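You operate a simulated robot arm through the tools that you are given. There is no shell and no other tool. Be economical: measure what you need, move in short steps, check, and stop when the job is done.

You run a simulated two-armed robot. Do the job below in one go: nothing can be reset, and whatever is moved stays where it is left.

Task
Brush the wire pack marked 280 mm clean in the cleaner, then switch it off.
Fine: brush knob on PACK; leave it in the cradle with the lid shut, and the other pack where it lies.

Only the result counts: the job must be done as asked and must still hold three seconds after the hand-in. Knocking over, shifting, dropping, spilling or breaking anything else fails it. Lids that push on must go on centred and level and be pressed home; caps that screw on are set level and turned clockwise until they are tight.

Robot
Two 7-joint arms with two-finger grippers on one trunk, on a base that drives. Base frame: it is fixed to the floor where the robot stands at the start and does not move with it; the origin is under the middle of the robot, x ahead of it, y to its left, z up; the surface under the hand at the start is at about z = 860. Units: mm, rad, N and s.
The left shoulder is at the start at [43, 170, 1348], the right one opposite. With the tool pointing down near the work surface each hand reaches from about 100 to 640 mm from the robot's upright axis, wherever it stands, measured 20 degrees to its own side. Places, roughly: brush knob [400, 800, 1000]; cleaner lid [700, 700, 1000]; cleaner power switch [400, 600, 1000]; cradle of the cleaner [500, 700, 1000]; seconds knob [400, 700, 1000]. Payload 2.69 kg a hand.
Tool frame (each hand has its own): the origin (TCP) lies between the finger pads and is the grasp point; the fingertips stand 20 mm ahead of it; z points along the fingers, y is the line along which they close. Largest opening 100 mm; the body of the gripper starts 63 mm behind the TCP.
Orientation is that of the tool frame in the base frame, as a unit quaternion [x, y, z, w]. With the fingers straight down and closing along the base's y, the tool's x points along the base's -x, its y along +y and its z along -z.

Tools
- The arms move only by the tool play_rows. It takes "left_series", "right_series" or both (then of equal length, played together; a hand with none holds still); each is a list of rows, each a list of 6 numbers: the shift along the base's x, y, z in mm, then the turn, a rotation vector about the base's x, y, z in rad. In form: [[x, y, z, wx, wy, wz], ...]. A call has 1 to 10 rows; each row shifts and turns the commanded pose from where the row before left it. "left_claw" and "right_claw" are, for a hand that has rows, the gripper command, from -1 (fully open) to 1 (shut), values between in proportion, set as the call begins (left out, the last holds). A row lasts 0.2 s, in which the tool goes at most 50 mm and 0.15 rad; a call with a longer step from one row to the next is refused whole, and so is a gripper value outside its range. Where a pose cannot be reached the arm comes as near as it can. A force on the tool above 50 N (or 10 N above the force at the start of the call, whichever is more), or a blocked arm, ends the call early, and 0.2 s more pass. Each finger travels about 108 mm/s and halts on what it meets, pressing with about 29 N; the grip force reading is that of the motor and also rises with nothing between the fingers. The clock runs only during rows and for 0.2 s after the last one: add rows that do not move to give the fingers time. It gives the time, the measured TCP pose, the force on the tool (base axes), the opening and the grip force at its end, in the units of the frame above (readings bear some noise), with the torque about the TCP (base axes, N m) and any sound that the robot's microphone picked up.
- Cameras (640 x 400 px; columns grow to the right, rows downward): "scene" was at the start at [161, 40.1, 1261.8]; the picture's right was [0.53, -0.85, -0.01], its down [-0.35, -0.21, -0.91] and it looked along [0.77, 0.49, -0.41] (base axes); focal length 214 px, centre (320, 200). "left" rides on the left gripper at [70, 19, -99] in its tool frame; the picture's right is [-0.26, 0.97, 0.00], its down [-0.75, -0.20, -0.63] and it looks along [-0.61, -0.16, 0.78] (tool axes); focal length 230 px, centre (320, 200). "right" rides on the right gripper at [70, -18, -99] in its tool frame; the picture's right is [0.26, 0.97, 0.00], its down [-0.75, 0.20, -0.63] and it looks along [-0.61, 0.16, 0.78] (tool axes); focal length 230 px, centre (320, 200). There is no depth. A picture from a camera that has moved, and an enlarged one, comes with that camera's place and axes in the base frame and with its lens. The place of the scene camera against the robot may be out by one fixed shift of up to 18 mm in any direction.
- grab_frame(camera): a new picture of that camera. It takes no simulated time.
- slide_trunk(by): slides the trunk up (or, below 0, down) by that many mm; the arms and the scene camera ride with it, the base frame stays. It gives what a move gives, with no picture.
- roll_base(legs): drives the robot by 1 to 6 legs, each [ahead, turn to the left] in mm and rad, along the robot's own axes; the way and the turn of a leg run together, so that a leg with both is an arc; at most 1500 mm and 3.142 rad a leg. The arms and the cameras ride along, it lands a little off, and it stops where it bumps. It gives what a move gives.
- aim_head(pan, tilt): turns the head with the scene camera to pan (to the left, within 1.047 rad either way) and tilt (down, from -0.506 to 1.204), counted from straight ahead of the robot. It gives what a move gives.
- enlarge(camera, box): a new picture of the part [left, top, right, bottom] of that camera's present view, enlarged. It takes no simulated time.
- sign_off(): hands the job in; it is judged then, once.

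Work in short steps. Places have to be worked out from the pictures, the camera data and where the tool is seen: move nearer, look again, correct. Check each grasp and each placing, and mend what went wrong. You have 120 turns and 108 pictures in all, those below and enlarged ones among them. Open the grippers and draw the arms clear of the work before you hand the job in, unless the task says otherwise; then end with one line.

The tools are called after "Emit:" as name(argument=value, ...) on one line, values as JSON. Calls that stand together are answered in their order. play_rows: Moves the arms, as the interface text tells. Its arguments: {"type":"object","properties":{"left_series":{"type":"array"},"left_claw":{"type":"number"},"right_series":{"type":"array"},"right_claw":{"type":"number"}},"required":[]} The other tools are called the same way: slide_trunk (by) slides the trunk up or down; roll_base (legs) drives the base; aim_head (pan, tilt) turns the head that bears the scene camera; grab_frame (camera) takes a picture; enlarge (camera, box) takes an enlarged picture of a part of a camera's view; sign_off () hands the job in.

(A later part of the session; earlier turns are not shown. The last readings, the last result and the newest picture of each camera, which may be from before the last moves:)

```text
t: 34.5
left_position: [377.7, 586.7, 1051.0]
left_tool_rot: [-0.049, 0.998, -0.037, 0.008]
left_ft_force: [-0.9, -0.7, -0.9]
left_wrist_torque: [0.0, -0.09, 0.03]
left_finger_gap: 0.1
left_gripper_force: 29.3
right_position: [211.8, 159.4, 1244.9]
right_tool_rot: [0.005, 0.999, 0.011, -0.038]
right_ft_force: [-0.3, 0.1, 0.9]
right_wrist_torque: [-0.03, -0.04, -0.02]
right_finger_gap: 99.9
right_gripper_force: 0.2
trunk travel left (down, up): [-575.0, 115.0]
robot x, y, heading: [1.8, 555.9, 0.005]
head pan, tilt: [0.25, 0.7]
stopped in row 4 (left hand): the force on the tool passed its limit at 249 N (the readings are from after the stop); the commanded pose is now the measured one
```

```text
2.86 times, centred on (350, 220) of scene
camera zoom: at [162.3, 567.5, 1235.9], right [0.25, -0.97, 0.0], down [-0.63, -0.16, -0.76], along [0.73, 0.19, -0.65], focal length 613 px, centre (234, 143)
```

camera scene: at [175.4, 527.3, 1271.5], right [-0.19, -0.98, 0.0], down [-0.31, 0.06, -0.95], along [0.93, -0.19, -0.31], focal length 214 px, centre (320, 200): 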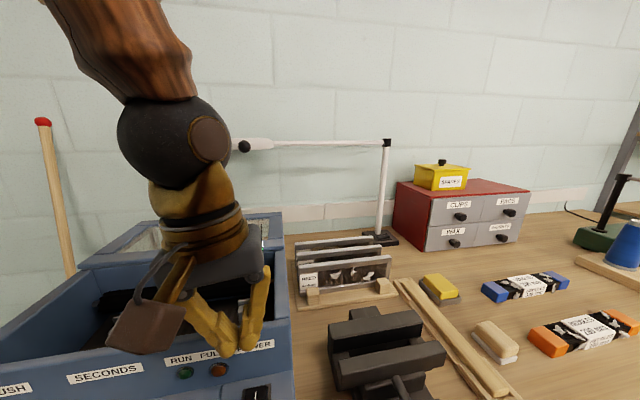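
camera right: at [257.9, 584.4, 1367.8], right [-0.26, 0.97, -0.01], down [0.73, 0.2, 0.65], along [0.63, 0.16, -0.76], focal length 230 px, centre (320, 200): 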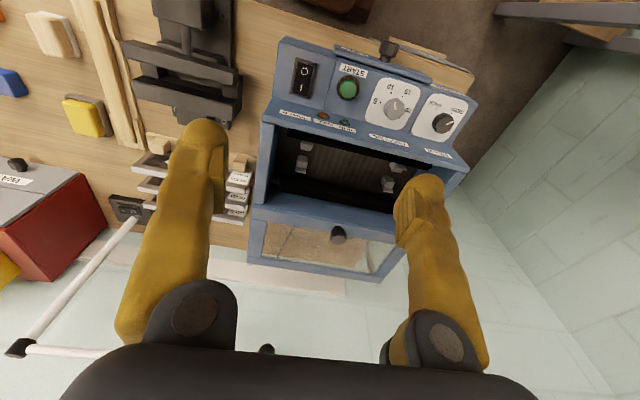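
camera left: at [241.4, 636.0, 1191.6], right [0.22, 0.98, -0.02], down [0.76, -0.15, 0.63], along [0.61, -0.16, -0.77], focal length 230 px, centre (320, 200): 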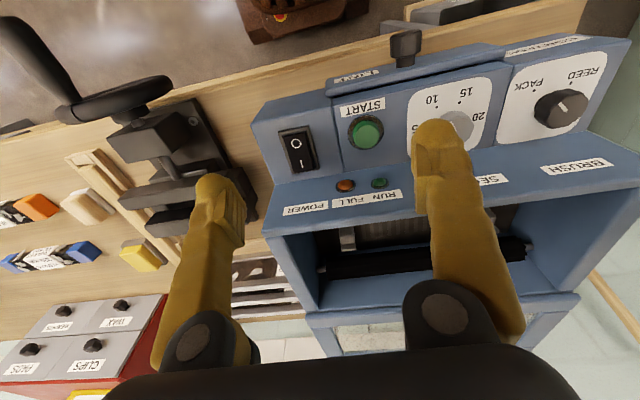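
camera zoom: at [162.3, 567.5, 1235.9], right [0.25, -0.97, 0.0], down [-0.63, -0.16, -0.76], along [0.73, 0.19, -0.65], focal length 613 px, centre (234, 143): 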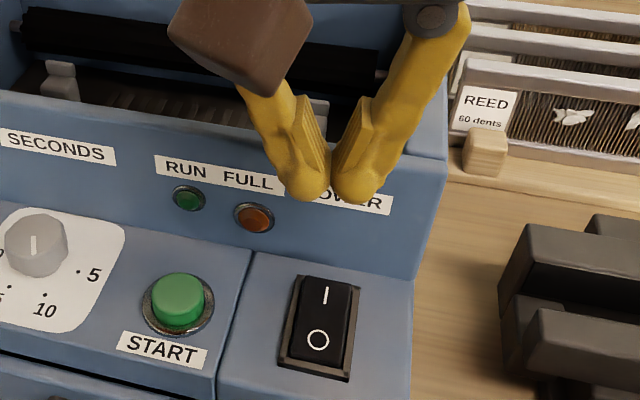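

Blocked again although the right arm is away – the left arm seems cramped this near to the robot's midline. I raise the hand and shift the robot ~150 mm to its right, so the switch lies on the left arm's own side.

Emit:
play_rows(left_series=[[0, 5, 25, 0.02, 0, -0.02], [0, 5, 30, 0.03, 0, -0.02], [-10, 5, 35, 0.03, 0, -0.02], [-10, 5, 35, 0, 0, 0], [0, 0, 0, 0, 0, 0]])

Emit:
roll_base(legs=[[-150, 0], [0, -1.571], [150, 0], [0, 1.571], [150, 0]])

Emit:
grab_frame(camera="left")

Emit:
grab_frame(camera="scene")

```text
t: 35.7
left_position: [361.3, 602.3, 1175.7]
left_tool_rot: [-0.006, 1.0, 0.01, 0.012]
left_ft_force: [0.5, 0.7, -0.5]
left_wrist_torque: [-0.02, 0.02, -0.01]
left_finger_gap: 0.3
left_gripper_force: 28.7
right_position: [216.5, 159.1, 1244.4]
right_tool_rot: [0.004, 0.999, 0.011, -0.041]
right_ft_force: [0.5, 0.8, 0.1]
right_wrist_torque: [0.0, 0.05, -0.01]
right_finger_gap: 100.1
right_gripper_force: 0.1
trunk travel left (down, up): [-575.0, 115.0]
robot x, y, heading: [2.6, 554.5, 0.002]
head pan, tilt: [0.25, 0.7]
```

```text
t: 37.9
left_position: [196.3, 568.9, 1181.8]
left_tool_rot: [0.042, 0.999, 0.008, 0.022]
left_ft_force: [-0.5, 1.0, -0.6]
left_wrist_torque: [0.0, -0.01, 0.0]
left_finger_gap: 0.0
left_gripper_force: 29.1
right_position: [0.3, 138.0, 1248.1]
right_tool_rot: [0.051, 0.998, 0.001, -0.044]
right_ft_force: [-0.3, 0.3, 0.1]
right_wrist_torque: [-0.02, -0.06, -0.01]
right_finger_gap: 99.9
right_gripper_force: 0.1
trunk travel left (down, up): [-575.0, 115.0]
robot x, y, heading: [-148.9, 555.6, -0.084]
head pan, tilt: [0.25, 0.7]
stopped in leg 2: the robot was blocked; the commanded pose is now the measured one
```

```text
71 pictures are left
camera left: at [124.5, 592.7, 1278.7], right [0.34, 0.94, 0.03], down [0.7, -0.27, 0.66], along [0.63, -0.2, -0.75], focal length 230 px, centre (320, 200)
```

left: 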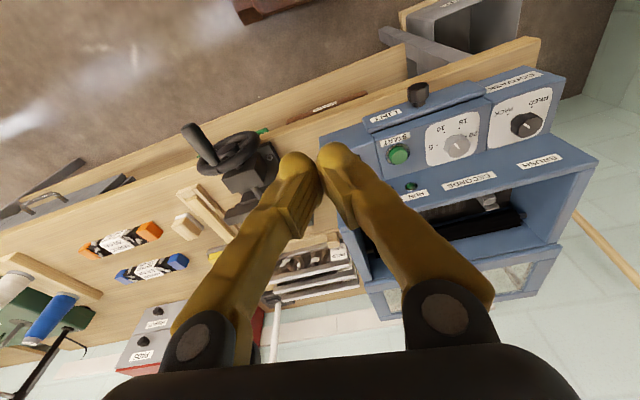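

```text
70 pictures are left
camera scene: at [4.6, 551.6, 1237.4], right [0.16, -0.99, 0.0], down [-0.64, -0.1, -0.76], along [0.75, 0.12, -0.65], focal length 214 px, centre (320, 200)
```

scene: 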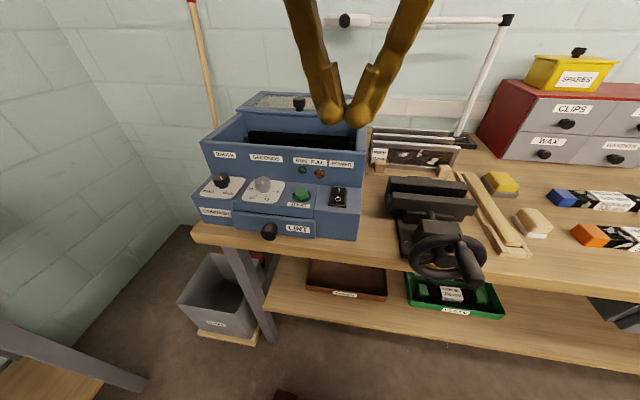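

The turn is blocked, probably by an outstretched arm. I look to the right side.

Emit:
aim_head(pan=-1.04, tilt=0.5)

Emit:
grab_frame(camera="scene")

Emit:
grab_frame(camera="right")

```text
t: 39.4
left_position: [195.1, 571.0, 1183.6]
left_tool_rot: [0.043, 0.999, 0.008, 0.021]
left_ft_force: [-0.5, -0.6, -0.5]
left_wrist_torque: [0.01, 0.05, -0.01]
left_finger_gap: 0.0
left_gripper_force: 29.3
right_position: [4.2, 140.9, 1246.8]
right_tool_rot: [0.052, 0.998, 0.007, -0.036]
right_ft_force: [0.4, -0.3, 0.0]
right_wrist_torque: [0.02, 0.06, 0.0]
right_finger_gap: 99.8
right_gripper_force: 0.1
trunk travel left (down, up): [-575.0, 115.0]
robot x, y, heading: [-147.5, 554.8, -0.091]
head pan, tilt: [-1.04, 0.499]
```

```text
69 pictures are left
camera scene: at [-24.6, 455.1, 1253.7], right [-0.9, -0.43, 0.02], down [-0.22, 0.43, -0.87], along [0.37, -0.79, -0.49], focal length 214 px, centre (320, 200)
```

scene: 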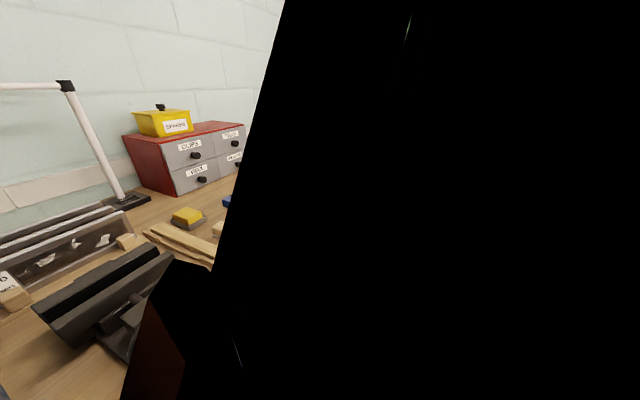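

```text
68 pictures are left
camera right: at [-57.7, 128.0, 1351.2], right [-0.15, 0.99, 0.03], down [0.81, 0.11, 0.57], along [0.56, 0.11, -0.82], focal length 230 px, centre (320, 200)
```

right: 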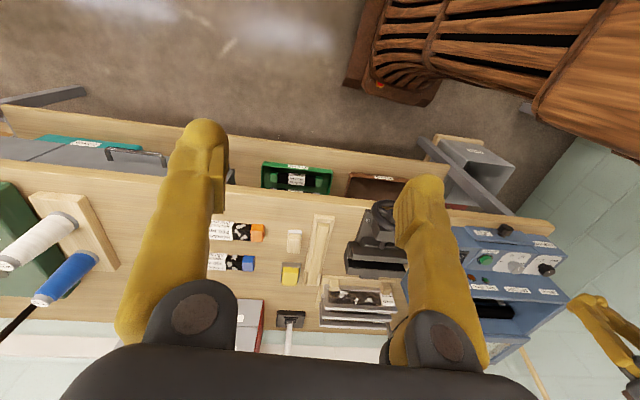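

The right arm is folded awkwardly beside the head. I bring the right hand forward to a freer pose.

Emit:
play_rows(right_series=[[28, 20, 0, 0, 0, 0], [28, 33, 0, 0, 0, 0], [28, 33, 0, 0, 0, 0], [28, 33, 0, 0, 0, 0], [28, 33, 0, 0, 0, 0], [28, 33, 0, 0, 0, 0], [28, 20, 0, 0, 0, 0]])

Emit:
roll_base(legs=[[0, -1.48]])

```text
t: 41.0
left_position: [193.7, 573.6, 1182.8]
left_tool_rot: [0.041, 0.999, 0.008, 0.022]
left_ft_force: [-0.4, 0.5, 0.4]
left_wrist_torque: [-0.05, -0.02, 0.03]
left_finger_gap: 0.0
left_gripper_force: 29.3
right_position: [193.8, 343.6, 1248.2]
right_tool_rot: [0.053, 0.998, 0.0, -0.043]
right_ft_force: [-0.6, -0.7, 0.6]
right_wrist_torque: [-0.03, 0.01, -0.01]
right_finger_gap: 100.1
right_gripper_force: 0.1
trunk travel left (down, up): [-575.0, 115.0]
robot x, y, heading: [-148.4, 552.9, -0.09]
head pan, tilt: [-1.04, 0.499]
```

```text
t: 45.1
left_position: [-99.5, 217.9, 1184.1]
left_tool_rot: [0.702, 0.712, -0.009, 0.023]
left_ft_force: [0.8, -0.1, -0.2]
left_wrist_torque: [-0.02, -0.02, -0.03]
left_finger_gap: 0.1
left_gripper_force: 29.2
right_position: [-326.2, 193.2, 1248.4]
right_tool_rot: [0.708, 0.705, 0.029, -0.033]
right_ft_force: [0.4, 0.4, -0.2]
right_wrist_torque: [0.02, -0.02, -0.03]
right_finger_gap: 100.1
right_gripper_force: 0.1
trunk travel left (down, up): [-575.0, 115.0]
robot x, y, heading: [-139.3, 555.1, -1.561]
head pan, tilt: [-1.04, 0.499]
```

Free now. Continue: drive 160, turn back, and come forward to x≈0, y≈395.

Emit:
roll_base(legs=[[160, 0], [0, 1.561], [140, 0]])

Emit:
aim_head(pan=0.5, tilt=0.6)

Emit:
grab_frame(camera="scene")

```text
t: 51.3
left_position: [327.3, 433.9, 1186.7]
left_tool_rot: [0.004, 1.0, 0.008, 0.029]
left_ft_force: [-0.3, 0.4, 0.0]
left_wrist_torque: [-0.05, 0.04, -0.02]
left_finger_gap: 0.0
left_gripper_force: 29.0
right_position: [343.8, 204.8, 1251.9]
right_tool_rot: [0.014, 0.999, -0.003, -0.037]
right_ft_force: [0.3, 1.9, 0.4]
right_wrist_torque: [-0.05, 0.06, -0.03]
right_finger_gap: 99.9
right_gripper_force: 0.1
trunk travel left (down, up): [-575.0, 115.0]
robot x, y, heading: [3.8, 384.9, -0.01]
head pan, tilt: [-1.04, 0.499]
```

```text
t: 52.9
left_position: [309.1, 431.5, 1192.6]
left_tool_rot: [0.004, 0.999, 0.01, 0.038]
left_ft_force: [0.2, -0.4, 0.9]
left_wrist_torque: [-0.02, 0.0, 0.0]
left_finger_gap: 0.1
left_gripper_force: 28.8
right_position: [322.8, 203.7, 1258.5]
right_tool_rot: [0.014, 1.0, -0.003, -0.028]
right_ft_force: [0.6, -1.4, 0.7]
right_wrist_torque: [0.01, 0.01, 0.02]
right_finger_gap: 99.9
right_gripper_force: 0.1
trunk travel left (down, up): [-575.0, 115.0]
robot x, y, heading: [7.5, 382.6, -0.02]
head pan, tilt: [0.499, 0.6]
```

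```text
67 pictures are left
camera scene: at [166.3, 414.4, 1244.3], right [0.47, -0.89, -0.01], down [-0.51, -0.26, -0.82], along [0.72, 0.38, -0.58], focal length 214 px, centre (320, 200)
```

scene: 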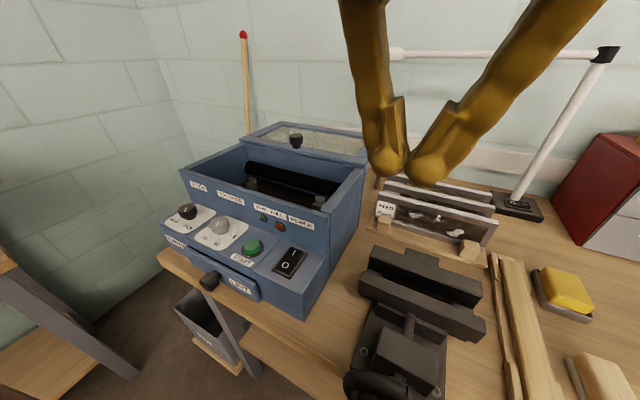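

Now I move the left hand, levelled, to above the I side at z≈1080.

Emit:
play_rows(left_series=[[13, 29, -10, -0.01, 0.03, 0], [13, 29, -20, -0.01, 0.03, 0], [13, 29, -25, 0, 0.016, 0], [13, 29, -25, 0, 0, 0], [13, 29, -30, 0, 0, 0], [0, 0, 0, 0, 0, 0]])

Emit:
grab_frame(camera="scene")

Emit:
grab_frame(camera="left")

```text
t: 54.3
left_position: [371.2, 579.0, 1081.6]
left_tool_rot: [0.004, 1.0, 0.0, 0.001]
left_ft_force: [0.3, -0.1, -0.5]
left_wrist_torque: [-0.02, -0.02, 0.0]
left_finger_gap: 0.0
left_gripper_force: 28.9
right_position: [322.4, 202.3, 1258.5]
right_tool_rot: [0.013, 1.0, -0.002, -0.027]
right_ft_force: [-0.5, 0.1, 1.1]
right_wrist_torque: [0.04, 0.0, 0.0]
right_finger_gap: 100.3
right_gripper_force: 0.0
trunk travel left (down, up): [-575.0, 115.0]
robot x, y, heading: [4.6, 380.1, -0.015]
head pan, tilt: [0.499, 0.6]
```

```text
66 pictures are left
camera scene: at [165.2, 413.8, 1244.5], right [0.47, -0.88, -0.01], down [-0.51, -0.26, -0.82], along [0.72, 0.39, -0.58], focal length 214 px, centre (320, 200)
```

scene: 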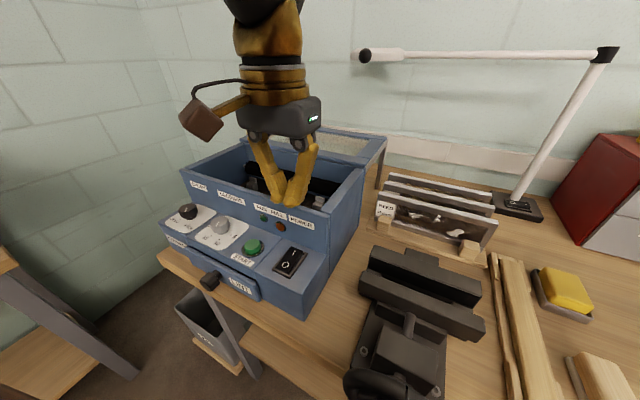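

```text
65 pictures are left
camera left: at [301.6, 598.6, 1180.8], right [0.27, 0.96, 0.0], down [0.75, -0.21, 0.63], along [0.61, -0.17, -0.78], focal length 230 px, centre (320, 200)
```

left: 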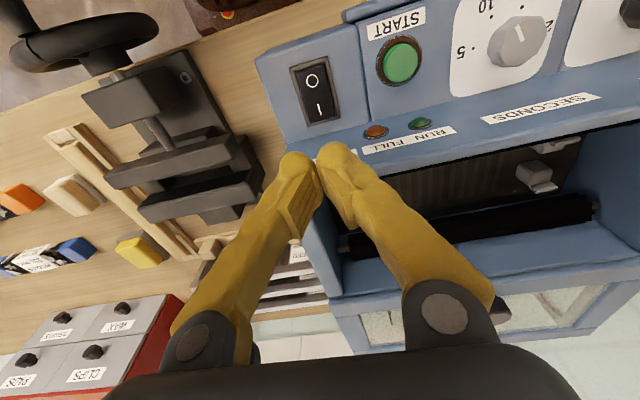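

The wall's front face is nearer than thought (x≈387), so the earlier jolt was the fingertips on its top. I use x=366 and descend to tips just above the rocker.

Emit:
play_rows(left_series=[[-5, -2, -10, 0, 0, 0], [0, 0, -20, 0, 0, 0], [0, 0, -20, 0, 0, 0], [0, 0, -20, 0, 0, 0], [0, 0, -15, 0, 0, 0], [0, 0, -10, 0, 0, 0], [0, 0, -8, 0, 0, 0]])

Emit:
enlarge(camera="scene", box=[220, 180, 360, 300])

```text
t: 55.9
left_position: [367.9, 575.3, 979.7]
left_tool_rot: [0.003, 1.0, 0.0, 0.001]
left_ft_force: [0.3, 1.0, 0.4]
left_wrist_torque: [0.0, 0.0, 0.02]
left_finger_gap: 0.1
left_gripper_force: 28.7
right_position: [323.7, 202.0, 1258.4]
right_tool_rot: [0.014, 1.0, -0.003, -0.028]
right_ft_force: [0.0, 0.2, 0.5]
right_wrist_torque: [0.02, 0.01, 0.04]
right_finger_gap: 100.0
right_gripper_force: 0.0
trunk travel left (down, up): [-575.0, 115.0]
robot x, y, heading: [3.4, 385.3, -0.016]
head pan, tilt: [0.499, 0.6]
```

```text
3.33 times, centred on (290, 240) of scene
camera zoom: at [166.2, 414.5, 1244.3], right [0.47, -0.88, -0.01], down [-0.51, -0.26, -0.82], along [0.72, 0.38, -0.58], focal length 715 px, centre (420, 67)
```

zoom: 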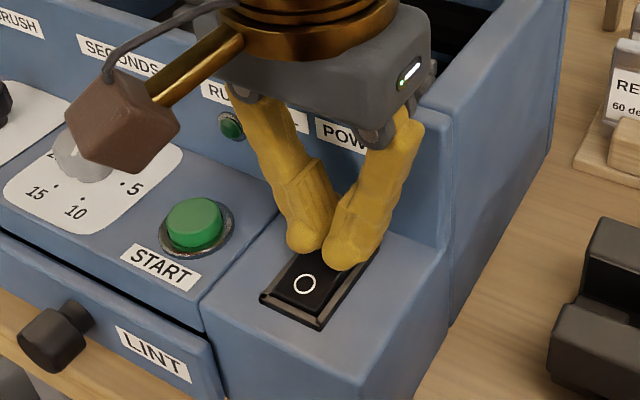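

Fingertips sit just above the I half. I press down in small steps.

Emit:
play_rows(left_series=[[0, 0, -6, 0, 0, 0], [0, 0, -5, 0, 0, 0], [0, 0, -4, 0, 0, 0], [0, 0, -3, 0, 0, 0], [0, 0, -3, 0, 0, 0], [0, 0, -3, 0, 0, 0]])

Emit:
play_rows(left_series=[[0, 0, 20, 0, 0, 0], [0, 0, 40, 0, 0, 0], [0, 0, 40, 0, 0, 0], [-20, 0, 30, 0, 0, 0]])

Emit:
enlarge(camera="left", box=[260, 30, 480, 170])

Emit:
enlarge(camera="scene", box=[220, 180, 360, 300])

```text
t: 56.7
left_position: [353.0, 577.1, 976.8]
left_tool_rot: [0.004, 1.0, 0.001, 0.013]
left_ft_force: [-1.2, 0.6, 0.4]
left_wrist_torque: [0.01, -0.04, -0.01]
left_finger_gap: 0.3
left_gripper_force: 29.8
right_position: [301.2, 202.9, 1263.3]
right_tool_rot: [0.013, 1.0, -0.004, -0.017]
right_ft_force: [-0.3, 0.9, 0.2]
right_wrist_torque: [0.02, -0.05, 0.0]
right_finger_gap: 100.2
right_gripper_force: 0.0
trunk travel left (down, up): [-575.0, 115.0]
robot x, y, heading: [8.1, 380.9, -0.009]
head pan, tilt: [0.499, 0.6]
stopped in row 3 (left hand): the force on the tool passed its limit at 58 N (the readings are from after the stop); the commanded pose is now the measured one
```

```text
t: 57.7
left_position: [335.3, 576.2, 1106.4]
left_tool_rot: [0.003, 1.0, 0.001, 0.012]
left_ft_force: [-0.4, 0.2, -0.6]
left_wrist_torque: [0.01, -0.05, 0.0]
left_finger_gap: 0.0
left_gripper_force: 29.8
right_position: [302.4, 202.4, 1264.2]
right_tool_rot: [0.014, 1.0, -0.004, -0.017]
right_ft_force: [0.0, -0.4, -0.1]
right_wrist_torque: [0.0, -0.01, -0.01]
right_finger_gap: 99.5
right_gripper_force: 0.1
trunk travel left (down, up): [-575.0, 115.0]
robot x, y, heading: [4.4, 381.1, -0.012]
head pan, tilt: [0.499, 0.6]
```

```text
2.86 times, centred on (370, 100) of left
camera zoom: at [263.4, 595.5, 1202.9], right [0.27, 0.96, 0.01], down [0.73, -0.21, 0.65], along [0.63, -0.17, -0.76], focal length 657 px, centre (177, 486)
```

zoom: 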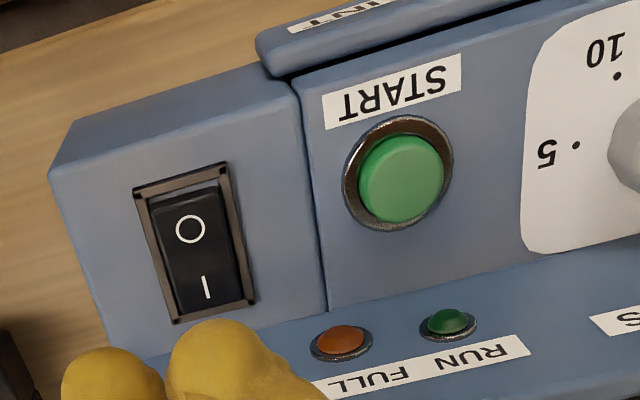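

```text
3.33 times, centred on (290, 240) of scene
camera zoom: at [164.2, 414.4, 1244.6], right [0.47, -0.88, -0.01], down [-0.51, -0.26, -0.82], along [0.72, 0.38, -0.58], focal length 715 px, centre (420, 67)
```

zoom: 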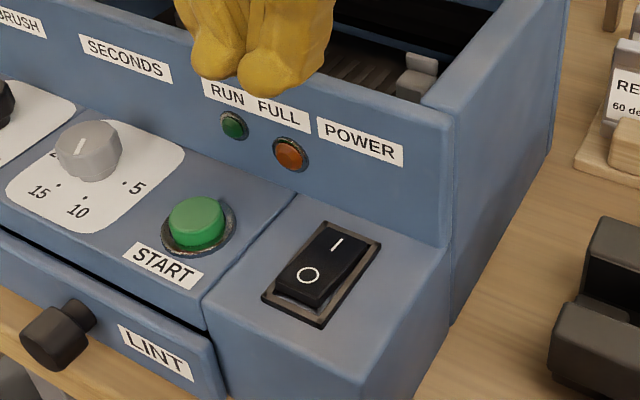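

Rocker is now on I; FULL lamp stays unlit-looking. Now fetch the pack: raise the left hand, and drive to y≈-150.

Emit:
play_rows(left_series=[[0, 0, 30, 0, 0, 0], [0, -10, 40, 0, 0.02, 0], [-10, -20, 40, 0, 0, 0], [0, 0, 0, 0, 0, 0]], left_claw=-1)

Emit:
roll_base(legs=[[-150, 0], [0, -1.55], [530, 0], [0, 1.561], [150, 0]])

Emit:
aim_head(pan=0.2, tilt=0.8)

Emit:
grab_frame(camera="scene")

Emit:
grab_frame(camera="left")

```text
t: 58.7
left_position: [327.1, 547.7, 1216.0]
left_tool_rot: [0.005, 1.0, 0.001, 0.001]
left_ft_force: [0.8, 0.2, 0.3]
left_wrist_torque: [0.0, 0.04, 0.01]
left_finger_gap: 100.1
left_gripper_force: 0.1
right_position: [304.4, 204.1, 1262.8]
right_tool_rot: [0.013, 1.0, -0.003, -0.02]
right_ft_force: [-0.2, 0.0, -0.3]
right_wrist_torque: [-0.05, -0.01, -0.03]
right_finger_gap: 100.1
right_gripper_force: 0.1
trunk travel left (down, up): [-575.0, 115.0]
robot x, y, heading: [4.6, 382.9, -0.019]
head pan, tilt: [0.499, 0.6]
```

```text
t: 71.6
left_position: [292.6, 29.7, 1224.3]
left_tool_rot: [-0.017, 1.0, 0.002, 0.014]
left_ft_force: [0.0, 0.1, 0.3]
left_wrist_torque: [-0.02, -0.09, 0.01]
left_finger_gap: 100.2
left_gripper_force: 0.1
right_position: [283.1, -314.9, 1269.5]
right_tool_rot: [-0.009, 1.0, -0.003, -0.008]
right_ft_force: [-0.6, 0.1, 0.5]
right_wrist_torque: [-0.03, 0.0, 0.04]
right_finger_gap: 100.2
right_gripper_force: 0.0
trunk travel left (down, up): [-575.0, 115.0]
robot x, y, heading: [7.7, -143.6, 0.026]
head pan, tilt: [0.499, 0.6]
```

```text
t: 72.4
left_position: [304.4, 29.3, 1221.0]
left_tool_rot: [-0.017, 1.0, 0.001, 0.008]
left_ft_force: [-0.2, -0.3, -0.5]
left_wrist_torque: [0.0, 0.04, 0.02]
left_finger_gap: 100.1
left_gripper_force: 0.1
right_position: [295.5, -314.0, 1268.3]
right_tool_rot: [-0.009, 1.0, -0.003, -0.012]
right_ft_force: [0.2, 0.7, 0.7]
right_wrist_torque: [-0.01, 0.09, 0.02]
right_finger_gap: 100.0
right_gripper_force: 0.0
trunk travel left (down, up): [-575.0, 115.0]
robot x, y, heading: [5.4, -144.4, 0.025]
head pan, tilt: [0.201, 0.799]
```

```text
61 pictures are left
camera scene: at [138.0, -134.2, 1231.3], right [0.22, -0.97, 0.0], down [-0.69, -0.16, -0.7], along [0.69, 0.16, -0.71], focal length 214 px, centre (320, 200)
```

scene: 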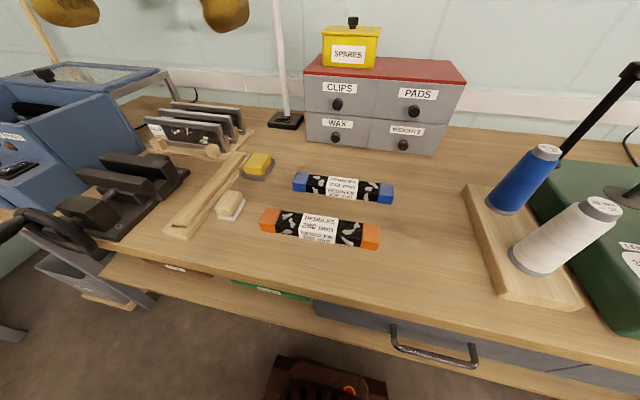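

```text
60 pictures are left
camera left: at [232.9, 47.1, 1318.5], right [0.22, 0.97, 0.01], down [0.75, -0.18, 0.64], along [0.63, -0.14, -0.77], focal length 230 px, centre (320, 200)
```

left: 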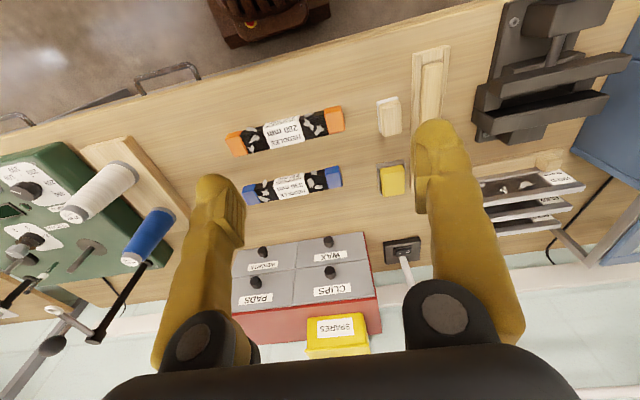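

Pack centre ≈ (404,-57). I turn the hand 90° (closing along x) while going above it.

Emit:
play_rows(left_series=[[5, -9, -14, 0, 0, -0.15], [10, -9, -14, 0, 0, -0.15], [10, -9, -14, 0, 0, -0.15], [10, -9, -14, 0, 0, -0.15], [10, -9, -14, 0, 0, -0.15], [10, -9, -14, 0, 0, -0.15], [10, -9, -14, 0, 0, -0.15], [10, -9, -14, 0, 0, -0.15], [10, -9, -14, 0, 0, -0.15], [10, -5, -14, 0, 0, -0.15]])

Emit:
grab_frame(camera="left")

```text
t: 74.6
left_position: [421.6, -54.5, 1074.3]
left_tool_rot: [0.668, 0.744, -0.001, 0.001]
left_ft_force: [0.1, 0.7, -0.6]
left_wrist_torque: [-0.02, -0.05, 0.0]
left_finger_gap: 100.0
left_gripper_force: 0.1
right_position: [317.4, -313.2, 1262.3]
right_tool_rot: [-0.008, 1.0, -0.004, -0.021]
right_ft_force: [-1.1, -0.7, -0.4]
right_wrist_torque: [-0.01, -0.04, -0.03]
right_finger_gap: 99.9
right_gripper_force: 0.0
trunk travel left (down, up): [-575.0, 115.0]
robot x, y, heading: [6.9, -145.9, 0.029]
head pan, tilt: [0.201, 0.799]
```

```text
59 pictures are left
camera left: at [432.7, 17.3, 1172.7], right [0.99, -0.15, 0.0], down [-0.12, -0.77, 0.63], along [-0.1, -0.62, -0.78], focal length 230 px, centre (320, 200)
```

left: 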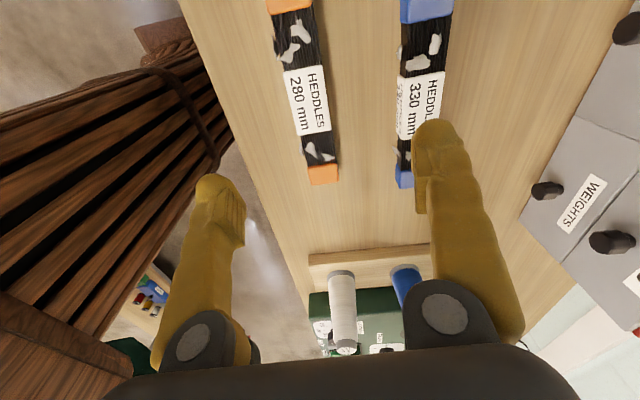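

Pack centre (404,-59), width ≈45. I correct yaw and position, narrow opening to ~70 and descend to z≈925.

Emit:
play_rows(left_series=[[-9, -3, -10, 0, 0, -0.06], [-8, -2, -35, 0, 0, 0], [0, 0, -35, 0, 0, 0], [0, 0, -35, 0, 0, 0], [0, 0, -25, 0, 0, 0], [0, 0, -10, 0, 0, 0]], left_claw=-0.45)

Emit:
grab_frame(camera="left")

Emit:
enlarge(camera="scene", box=[230, 130, 410, 260])

```text
t: 76.0
left_position: [403.4, -60.3, 924.5]
left_tool_rot: [0.689, 0.724, 0.0, 0.0]
left_ft_force: [-0.5, -0.1, 0.5]
left_wrist_torque: [0.04, -0.02, 0.0]
left_finger_gap: 72.5
left_gripper_force: 0.0
right_position: [317.3, -313.3, 1262.8]
right_tool_rot: [-0.008, 1.0, -0.004, -0.021]
right_ft_force: [0.3, 0.2, 0.5]
right_wrist_torque: [0.01, 0.03, 0.02]
right_finger_gap: 100.2
right_gripper_force: 0.0
trunk travel left (down, up): [-575.0, 115.0]
robot x, y, heading: [6.8, -143.7, 0.023]
head pan, tilt: [0.201, 0.799]
```

```text
58 pictures are left
camera left: at [419.1, 11.7, 1022.7], right [0.98, -0.21, 0.0], down [-0.16, -0.76, 0.63], along [-0.13, -0.62, -0.78], focal length 230 px, centre (320, 200)
```

left: 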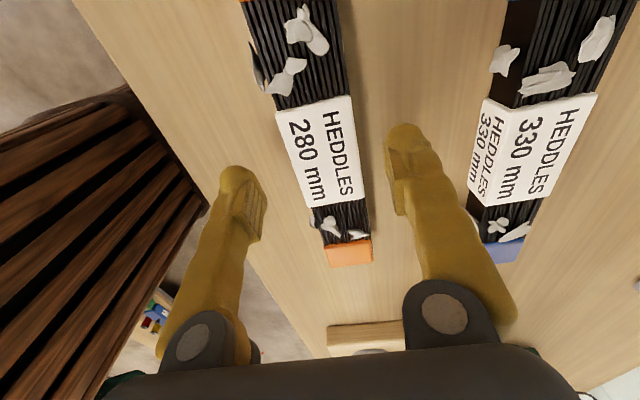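

```text
3.08 times, centred on (320, 195) of scene
camera zoom: at [168.2, -133.6, 1227.4], right [0.22, -0.97, 0.0], down [-0.71, -0.16, -0.68], along [0.67, 0.16, -0.73], focal length 660 px, centre (320, 215)
```

zoom: 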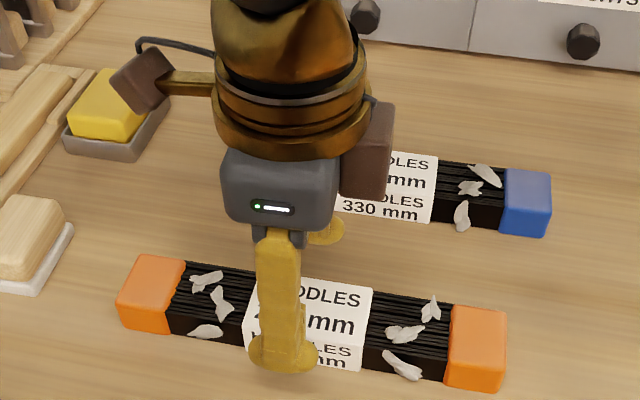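

Pack is centred between the fingers; its top seems at z≈897. I descend to TCP z≈896 and close.

Emit:
play_rows(left_series=[[1, 1, -14, 0, 0, 0], [1, 1, -14, 0, 0, 0], [0, 0, 0, 0, 0, 0]])

Emit:
play_rows(left_series=[[0, 0, 0, 0, 0, 0], [0, 0, 0, 0, 0, 0], [0, 0, 0, 0, 0, 0]], left_claw=1)

Emit:
grab_frame(camera="left")

Emit:
enlarge(camera="scene", box=[230, 130, 410, 260])

```text
t: 76.8
left_position: [406.7, -57.2, 897.9]
left_tool_rot: [0.689, 0.724, 0.0, 0.0]
left_ft_force: [-0.1, -1.4, 0.8]
left_wrist_torque: [-0.01, -0.04, -0.01]
left_finger_gap: 72.6
left_gripper_force: 0.0
right_position: [316.7, -314.2, 1261.8]
right_tool_rot: [-0.008, 1.0, -0.003, -0.021]
right_ft_force: [0.2, -0.5, 0.5]
right_wrist_torque: [-0.01, -0.02, 0.02]
right_finger_gap: 100.0
right_gripper_force: 0.1
trunk travel left (down, up): [-575.0, 115.0]
robot x, y, heading: [4.1, -150.1, 0.027]
head pan, tilt: [0.201, 0.799]
```

```text
t: 77.6
left_position: [406.3, -57.0, 898.1]
left_tool_rot: [0.69, 0.724, 0.0, 0.0]
left_ft_force: [0.1, -0.5, -0.3]
left_wrist_torque: [-0.01, 0.07, -0.08]
left_finger_gap: 43.2
left_gripper_force: 29.2
right_position: [316.4, -314.4, 1261.6]
right_tool_rot: [-0.009, 1.0, -0.004, -0.021]
right_ft_force: [-0.2, 0.1, -0.5]
right_wrist_torque: [0.0, -0.02, 0.0]
right_finger_gap: 100.0
right_gripper_force: 0.1
trunk travel left (down, up): [-575.0, 115.0]
robot x, y, heading: [8.3, -149.0, 0.025]
head pan, tilt: [0.201, 0.799]
```

```text
56 pictures are left
camera left: at [421.4, 14.8, 996.0], right [0.98, -0.21, 0.0], down [-0.16, -0.76, 0.63], along [-0.13, -0.62, -0.78], focal length 230 px, centre (320, 200)
```

left: 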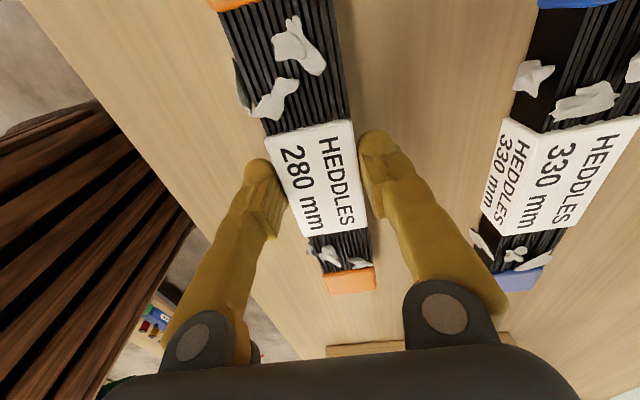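

```text
3.08 times, centred on (320, 195) of scene
camera zoom: at [168.2, -133.5, 1227.4], right [0.22, -0.97, 0.0], down [-0.71, -0.16, -0.68], along [0.67, 0.16, -0.73], focal length 660 px, centre (320, 215)
```

zoom: 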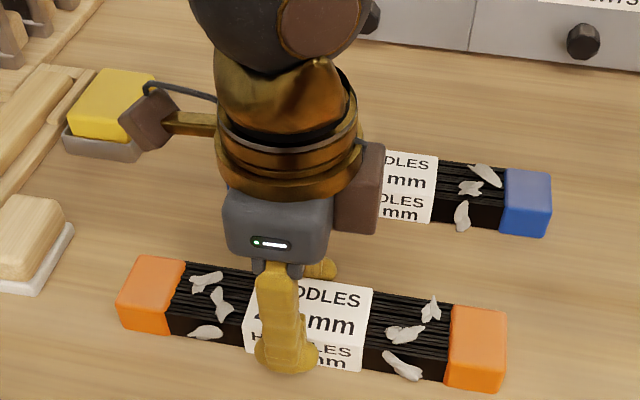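

Gripped at 43.2 mm. Lift and check.

Emit:
play_rows(left_series=[[0, 0, 15, 0, 0, 0], [0, 0, 30, 0, 0, 0], [0, 0, 45, 0, 0, 0], [-10, 0, 45, 0, 0, 0], [-20, 5, 45, 0, 0, 0], [-20, 5, 45, 0, 0, 0], [-20, 5, 40, 0, 0, 0], [0, 0, 0, 0, 0, 0]])

Emit:
grab_frame(camera="left")

Emit:
grab_frame(camera="scene")

```text
t: 79.4
left_position: [336.4, -42.3, 1162.0]
left_tool_rot: [0.691, 0.723, -0.002, 0.0]
left_ft_force: [0.1, -0.1, -4.8]
left_wrist_torque: [0.04, 0.01, 0.0]
left_finger_gap: 43.2
left_gripper_force: 29.2
right_position: [317.9, -313.1, 1261.3]
right_tool_rot: [-0.009, 1.0, -0.003, -0.022]
right_ft_force: [1.4, 0.4, 0.2]
right_wrist_torque: [0.06, -0.01, -0.01]
right_finger_gap: 99.9
right_gripper_force: 0.1
trunk travel left (down, up): [-575.0, 115.0]
robot x, y, heading: [6.9, -146.0, 0.027]
head pan, tilt: [0.201, 0.799]
```

```text
54 pictures are left
camera left: at [353.4, 29.1, 1260.7], right [0.98, -0.21, 0.0], down [-0.16, -0.76, 0.63], along [-0.13, -0.62, -0.78], focal length 230 px, centre (320, 200)
```

left: 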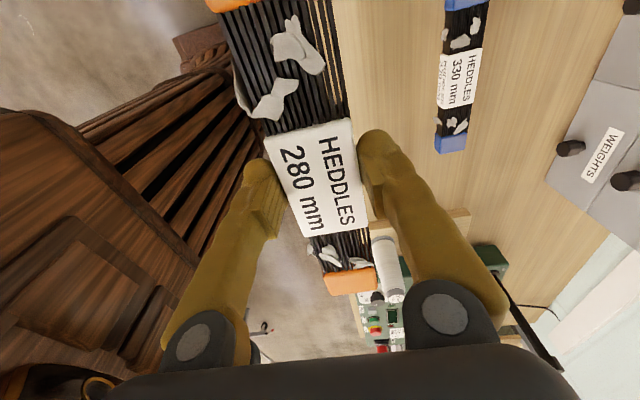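

```text
53 pictures are left
camera scene: at [169.3, -133.9, 1227.2], right [0.22, -0.97, 0.0], down [-0.71, -0.16, -0.68], along [0.67, 0.16, -0.73], focal length 214 px, centre (320, 200)
```

scene: 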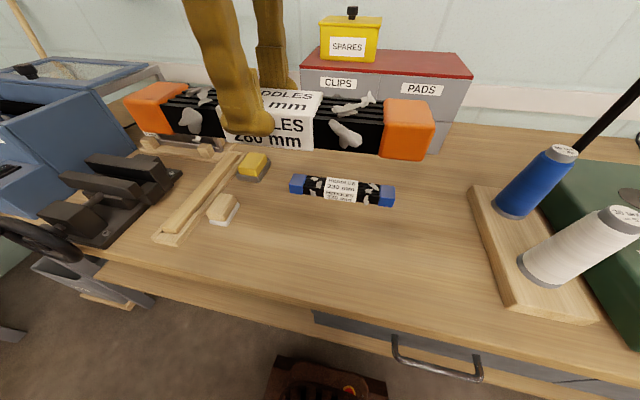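

Pack held level. Drive to the cleaner (robot y≈530).

Emit:
roll_base(legs=[[-150, 0], [0, 1.545], [680, 0], [0, -1.571], [160, 0]])

Emit:
aim_head(pan=0.3, tilt=0.7)

Emit:
grab_frame(camera="scene")

Emit:
grab_frame(camera="left")

```text
t: 93.0
left_position: [335.0, 631.6, 1160.6]
left_tool_rot: [0.692, 0.722, 0.0, 0.0]
left_ft_force: [0.5, -1.5, -3.7]
left_wrist_torque: [0.09, 0.02, -0.03]
left_finger_gap: 43.1
left_gripper_force: 28.6
right_position: [314.6, 361.1, 1260.6]
right_tool_rot: [-0.007, 1.0, -0.003, -0.022]
right_ft_force: [0.1, -0.2, -0.6]
right_wrist_torque: [0.09, 0.02, 0.01]
right_finger_gap: 100.0
right_gripper_force: 0.0
trunk travel left (down, up): [-575.0, 115.0]
robot x, y, heading: [2.3, 537.7, 0.018]
head pan, tilt: [0.201, 0.799]
```

```text
t: 93.7
left_position: [315.7, 633.7, 1167.1]
left_tool_rot: [0.692, 0.722, 0.006, 0.005]
left_ft_force: [-0.4, -0.8, -4.4]
left_wrist_torque: [0.04, -0.02, -0.03]
left_finger_gap: 43.2
left_gripper_force: 28.6
right_position: [291.9, 361.8, 1264.8]
right_tool_rot: [-0.008, 1.0, -0.003, -0.013]
right_ft_force: [-0.1, -0.3, -0.3]
right_wrist_torque: [0.02, -0.01, 0.02]
right_finger_gap: 100.1
right_gripper_force: 0.0
trunk travel left (down, up): [-575.0, 115.0]
robot x, y, heading: [4.6, 535.3, 0.025]
head pan, tilt: [0.3, 0.7]
```

```text
52 pictures are left
camera scene: at [166.7, 556.4, 1235.5], right [0.32, -0.95, -0.01], down [-0.62, -0.2, -0.75], along [0.71, 0.24, -0.66], focal length 214 px, centre (320, 200)
```

scene: 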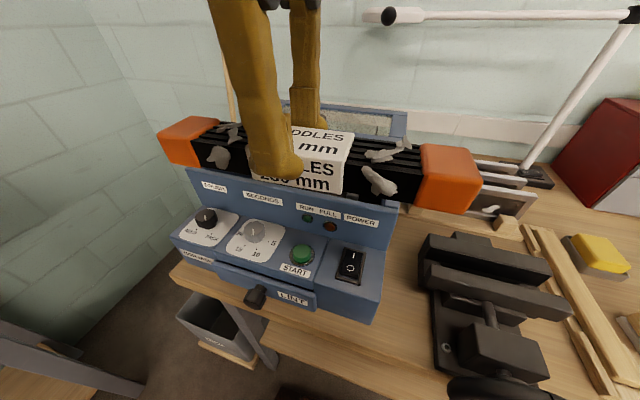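

```text
51 pictures are left
camera left: at [330.2, 705.7, 1265.6], right [0.98, -0.22, 0.01], down [-0.18, -0.76, 0.63], along [-0.12, -0.61, -0.78], focal length 230 px, centre (320, 200)
```

left: 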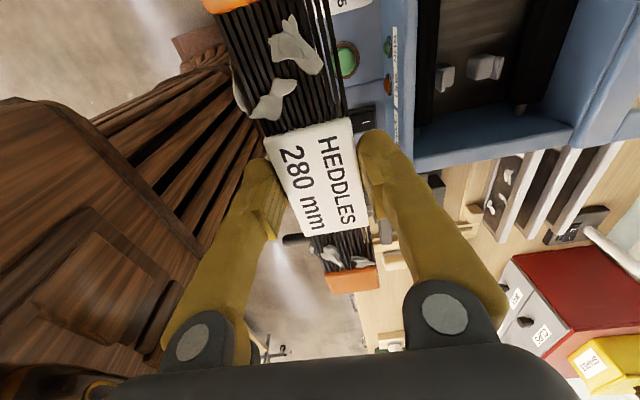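

I carry the pack over the cradle centre at height and correct the yaw.

Emit:
play_rows(left_series=[[30, 17, 0, 0, 0, -0.01], [38, 17, 0, 0, 0, -0.01], [38, 17, 0, 0, 0, -0.01], [38, 17, 0, 0, 0, -0.01], [38, 17, 0, 0, 0, 0], [0, 0, 0, 0, 0, 0]])

Emit:
grab_frame(camera="left")

Emit:
grab_frame(camera="scene")

```text
t: 95.0
left_position: [498.0, 719.4, 1168.4]
left_tool_rot: [0.706, 0.708, 0.005, 0.006]
left_ft_force: [0.3, 0.5, -3.8]
left_wrist_torque: [0.05, 0.04, 0.0]
left_finger_gap: 43.1
left_gripper_force: 29.4
right_position: [291.3, 362.4, 1265.4]
right_tool_rot: [-0.007, 1.0, -0.004, -0.012]
right_ft_force: [0.8, 0.6, -0.4]
right_wrist_torque: [0.04, -0.04, 0.02]
right_finger_gap: 100.0
right_gripper_force: 0.0
trunk travel left (down, up): [-575.0, 115.0]
robot x, y, heading: [4.4, 537.8, 0.018]
head pan, tilt: [0.3, 0.7]
```

```text
50 pictures are left
camera left: at [514.9, 790.5, 1267.4], right [0.97, -0.25, 0.01], down [-0.21, -0.75, 0.63], along [-0.15, -0.61, -0.78], focal length 230 px, centre (320, 200)
```

left: 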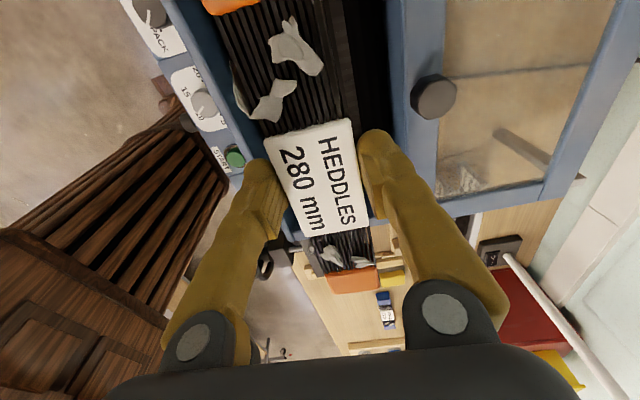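

```text
49 pictures are left
camera scene: at [165.9, 556.5, 1235.6], right [0.32, -0.95, -0.01], down [-0.62, -0.21, -0.75], along [0.71, 0.24, -0.66], focal length 214 px, centre (320, 200)
```

scene: 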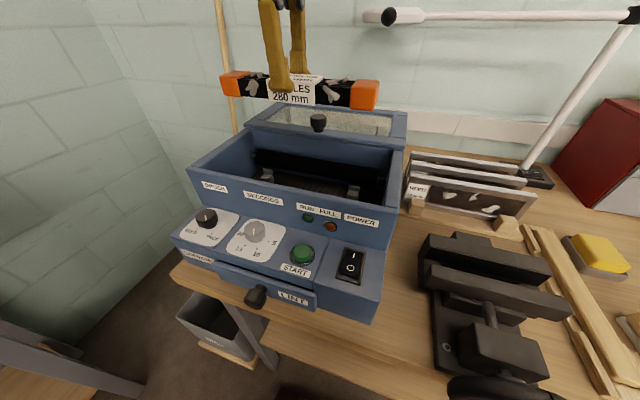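

Lid knob confirmed at (600,711) – cleaner's centre y is 711. I lower to just above the walls and look.

Emit:
play_rows(left_series=[[0, 0, -20, 0, 0, 0], [0, 0, -30, 0, 0, 0], [0, 0, -30, 0, 0, 0], [0, 0, 0, 0, 0, 0]])

Emit:
grab_frame(camera="left")

Emit:
enlarge(camera="scene", box=[180, 80, 420, 230])

```text
t: 96.0
left_position: [498.7, 717.5, 1088.0]
left_tool_rot: [0.706, 0.708, 0.005, 0.006]
left_ft_force: [-0.4, -0.3, -4.4]
left_wrist_torque: [0.05, -0.01, 0.01]
left_finger_gap: 43.0
left_gripper_force: 29.3
right_position: [291.7, 361.8, 1265.7]
right_tool_rot: [-0.007, 1.0, -0.003, -0.012]
right_ft_force: [-0.3, 0.5, -0.2]
right_wrist_torque: [0.01, -0.02, 0.03]
right_finger_gap: 100.2
right_gripper_force: 0.1
trunk travel left (down, up): [-575.0, 115.0]
robot x, y, heading: [0.5, 536.8, 0.025]
head pan, tilt: [0.3, 0.7]
```

```text
48 pictures are left
camera left: at [515.2, 789.3, 1186.6], right [0.97, -0.25, 0.02], down [-0.21, -0.75, 0.63], along [-0.15, -0.61, -0.78], focal length 230 px, centre (320, 200)
```

left: 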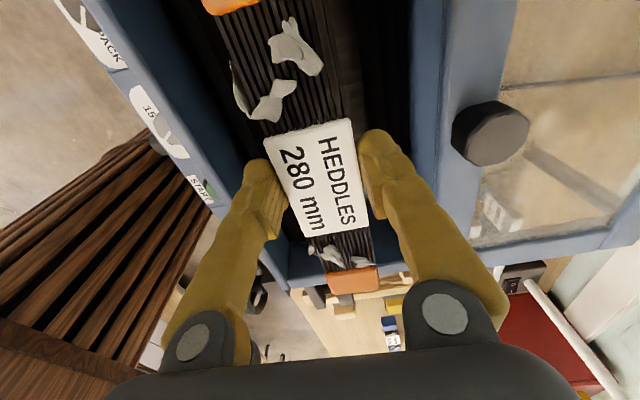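

```text
2.67 times, centred on (300, 155) of scene
camera zoom: at [165.8, 556.7, 1235.7], right [0.32, -0.95, -0.01], down [-0.62, -0.21, -0.75], along [0.71, 0.24, -0.66], focal length 572 px, centre (373, 320)
```

zoom: 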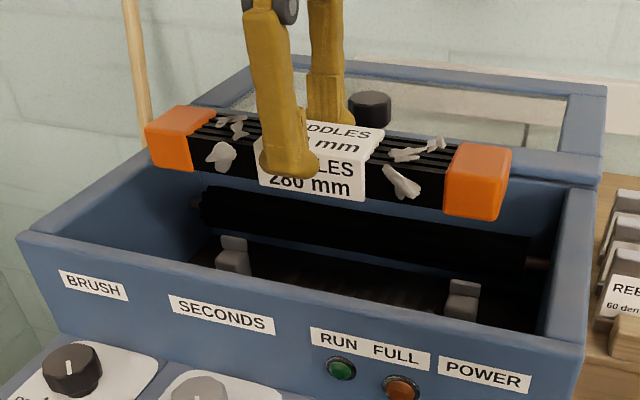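

Pack and cleaner are parallel; pack centre is ~8 mm to -y of the TCP, so I shift y +4 and lower to z≈1000, then look.

Emit:
play_rows(left_series=[[0, 4, -18, 0, 0.015, 0], [0, 0, -25, 0, 0, 0], [0, 0, -25, 0, 0, 0], [0, 0, -20, 0, 0, 0], [0, 0, 0, 0, 0, 0]])

Emit:
enlarge(camera="left", box=[180, 0, 460, 300])

Emit:
enlarge(camera="scene", box=[180, 80, 420, 230])

```text
t: 97.2
left_position: [497.5, 722.2, 997.6]
left_tool_rot: [0.706, 0.708, 0.0, 0.0]
left_ft_force: [-1.0, 0.0, -3.2]
left_wrist_torque: [0.01, -0.02, 0.01]
left_finger_gap: 43.3
left_gripper_force: 29.1
right_position: [292.0, 362.1, 1267.0]
right_tool_rot: [-0.007, 1.0, -0.003, -0.012]
right_ft_force: [-0.7, -1.0, 0.6]
right_wrist_torque: [-0.01, -0.03, 0.03]
right_finger_gap: 100.0
right_gripper_force: 0.0
trunk travel left (down, up): [-575.0, 115.0]
robot x, y, heading: [1.3, 533.9, 0.025]
head pan, tilt: [0.3, 0.7]
```

```text
1.33 times, centred on (320, 150) of left
camera zoom: at [516.0, 793.8, 1097.4], right [0.97, -0.25, 0.0], down [-0.2, -0.75, 0.63], along [-0.16, -0.61, -0.78], focal length 307 px, centre (320, 267)
```

zoom: 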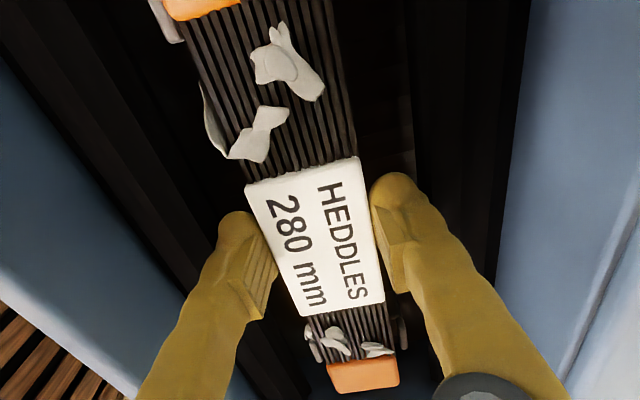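

```text
2.67 times, centred on (300, 155) of scene
camera zoom: at [166.0, 556.8, 1235.6], right [0.32, -0.95, -0.01], down [-0.62, -0.21, -0.75], along [0.71, 0.24, -0.66], focal length 572 px, centre (373, 320)
```

zoom: 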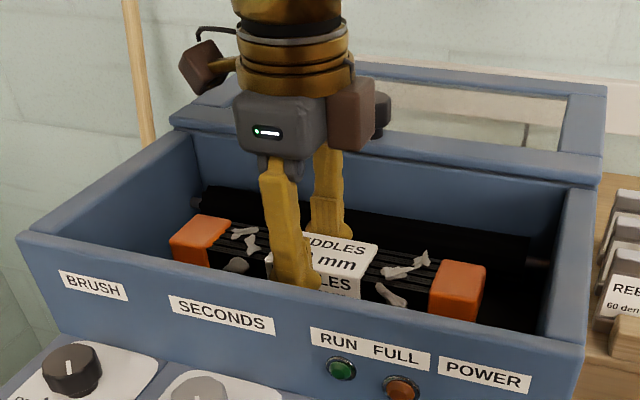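

Tabs are visible either side of the pack, midpoint ≈495. I shift x by -2 and lower slowly.

Emit:
play_rows(left_series=[[-2, 0, -4, 0, 0, 0], [0, 0, -5, 0, 0, 0], [0, 0, -5, 0, 0, 0], [0, 0, -5, 0, 0, 0], [0, 0, -4, 0, 0, 0]])

Emit:
enlarge(camera="left", box=[180, 0, 460, 300])

```text
t: 98.5
left_position: [495.3, 720.8, 978.8]
left_tool_rot: [0.705, 0.709, 0.001, 0.003]
left_ft_force: [2.8, 1.4, 29.0]
left_wrist_torque: [0.02, -0.05, -0.04]
left_finger_gap: 43.6
left_gripper_force: 29.2
right_position: [290.9, 361.2, 1266.8]
right_tool_rot: [-0.007, 1.0, -0.003, -0.012]
right_ft_force: [-0.5, 0.8, 0.0]
right_wrist_torque: [-0.04, 0.01, 0.0]
right_finger_gap: 99.9
right_gripper_force: 0.0
trunk travel left (down, up): [-575.0, 115.0]
robot x, y, heading: [5.2, 534.5, 0.022]
head pan, tilt: [0.3, 0.7]
```

```text
1.33 times, centred on (320, 150) of left
camera zoom: at [513.9, 793.1, 1076.6], right [0.97, -0.25, 0.01], down [-0.2, -0.75, 0.63], along [-0.15, -0.61, -0.78], focal length 307 px, centre (320, 267)
```

zoom: 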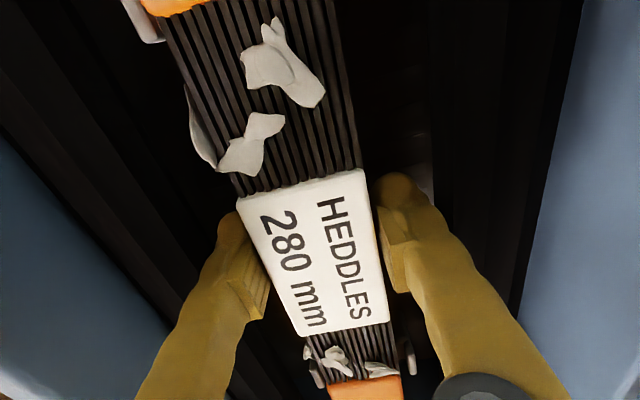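

Contact (≈33 N up) at z=979. I check whether it sits between the tabs.

Emit:
enlarge(camera="scene", box=[220, 120, 400, 220])

Emit:
enlarge(camera="left", box=[260, 200, 400, 300])

```text
3.56 times, centred on (310, 170) of scene
camera zoom: at [164.2, 556.1, 1236.0], right [0.32, -0.95, -0.01], down [-0.62, -0.2, -0.76], along [0.71, 0.24, -0.66], focal length 763 px, centre (356, 307)
```

zoom: 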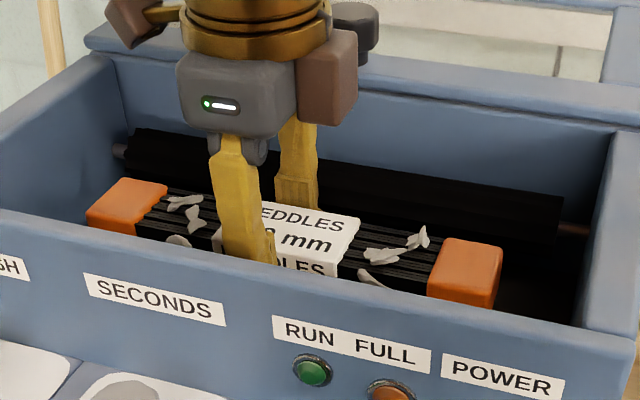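

```text
4.00 times, centred on (330, 250) of left
camera zoom: at [513.9, 793.1, 1076.6], right [0.97, -0.25, 0.01], down [-0.2, -0.75, 0.63], along [-0.15, -0.61, -0.78], focal length 920 px, centre (280, 0)
```

zoom: 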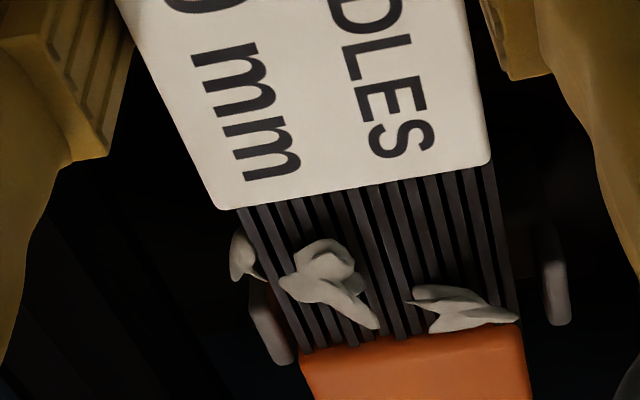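

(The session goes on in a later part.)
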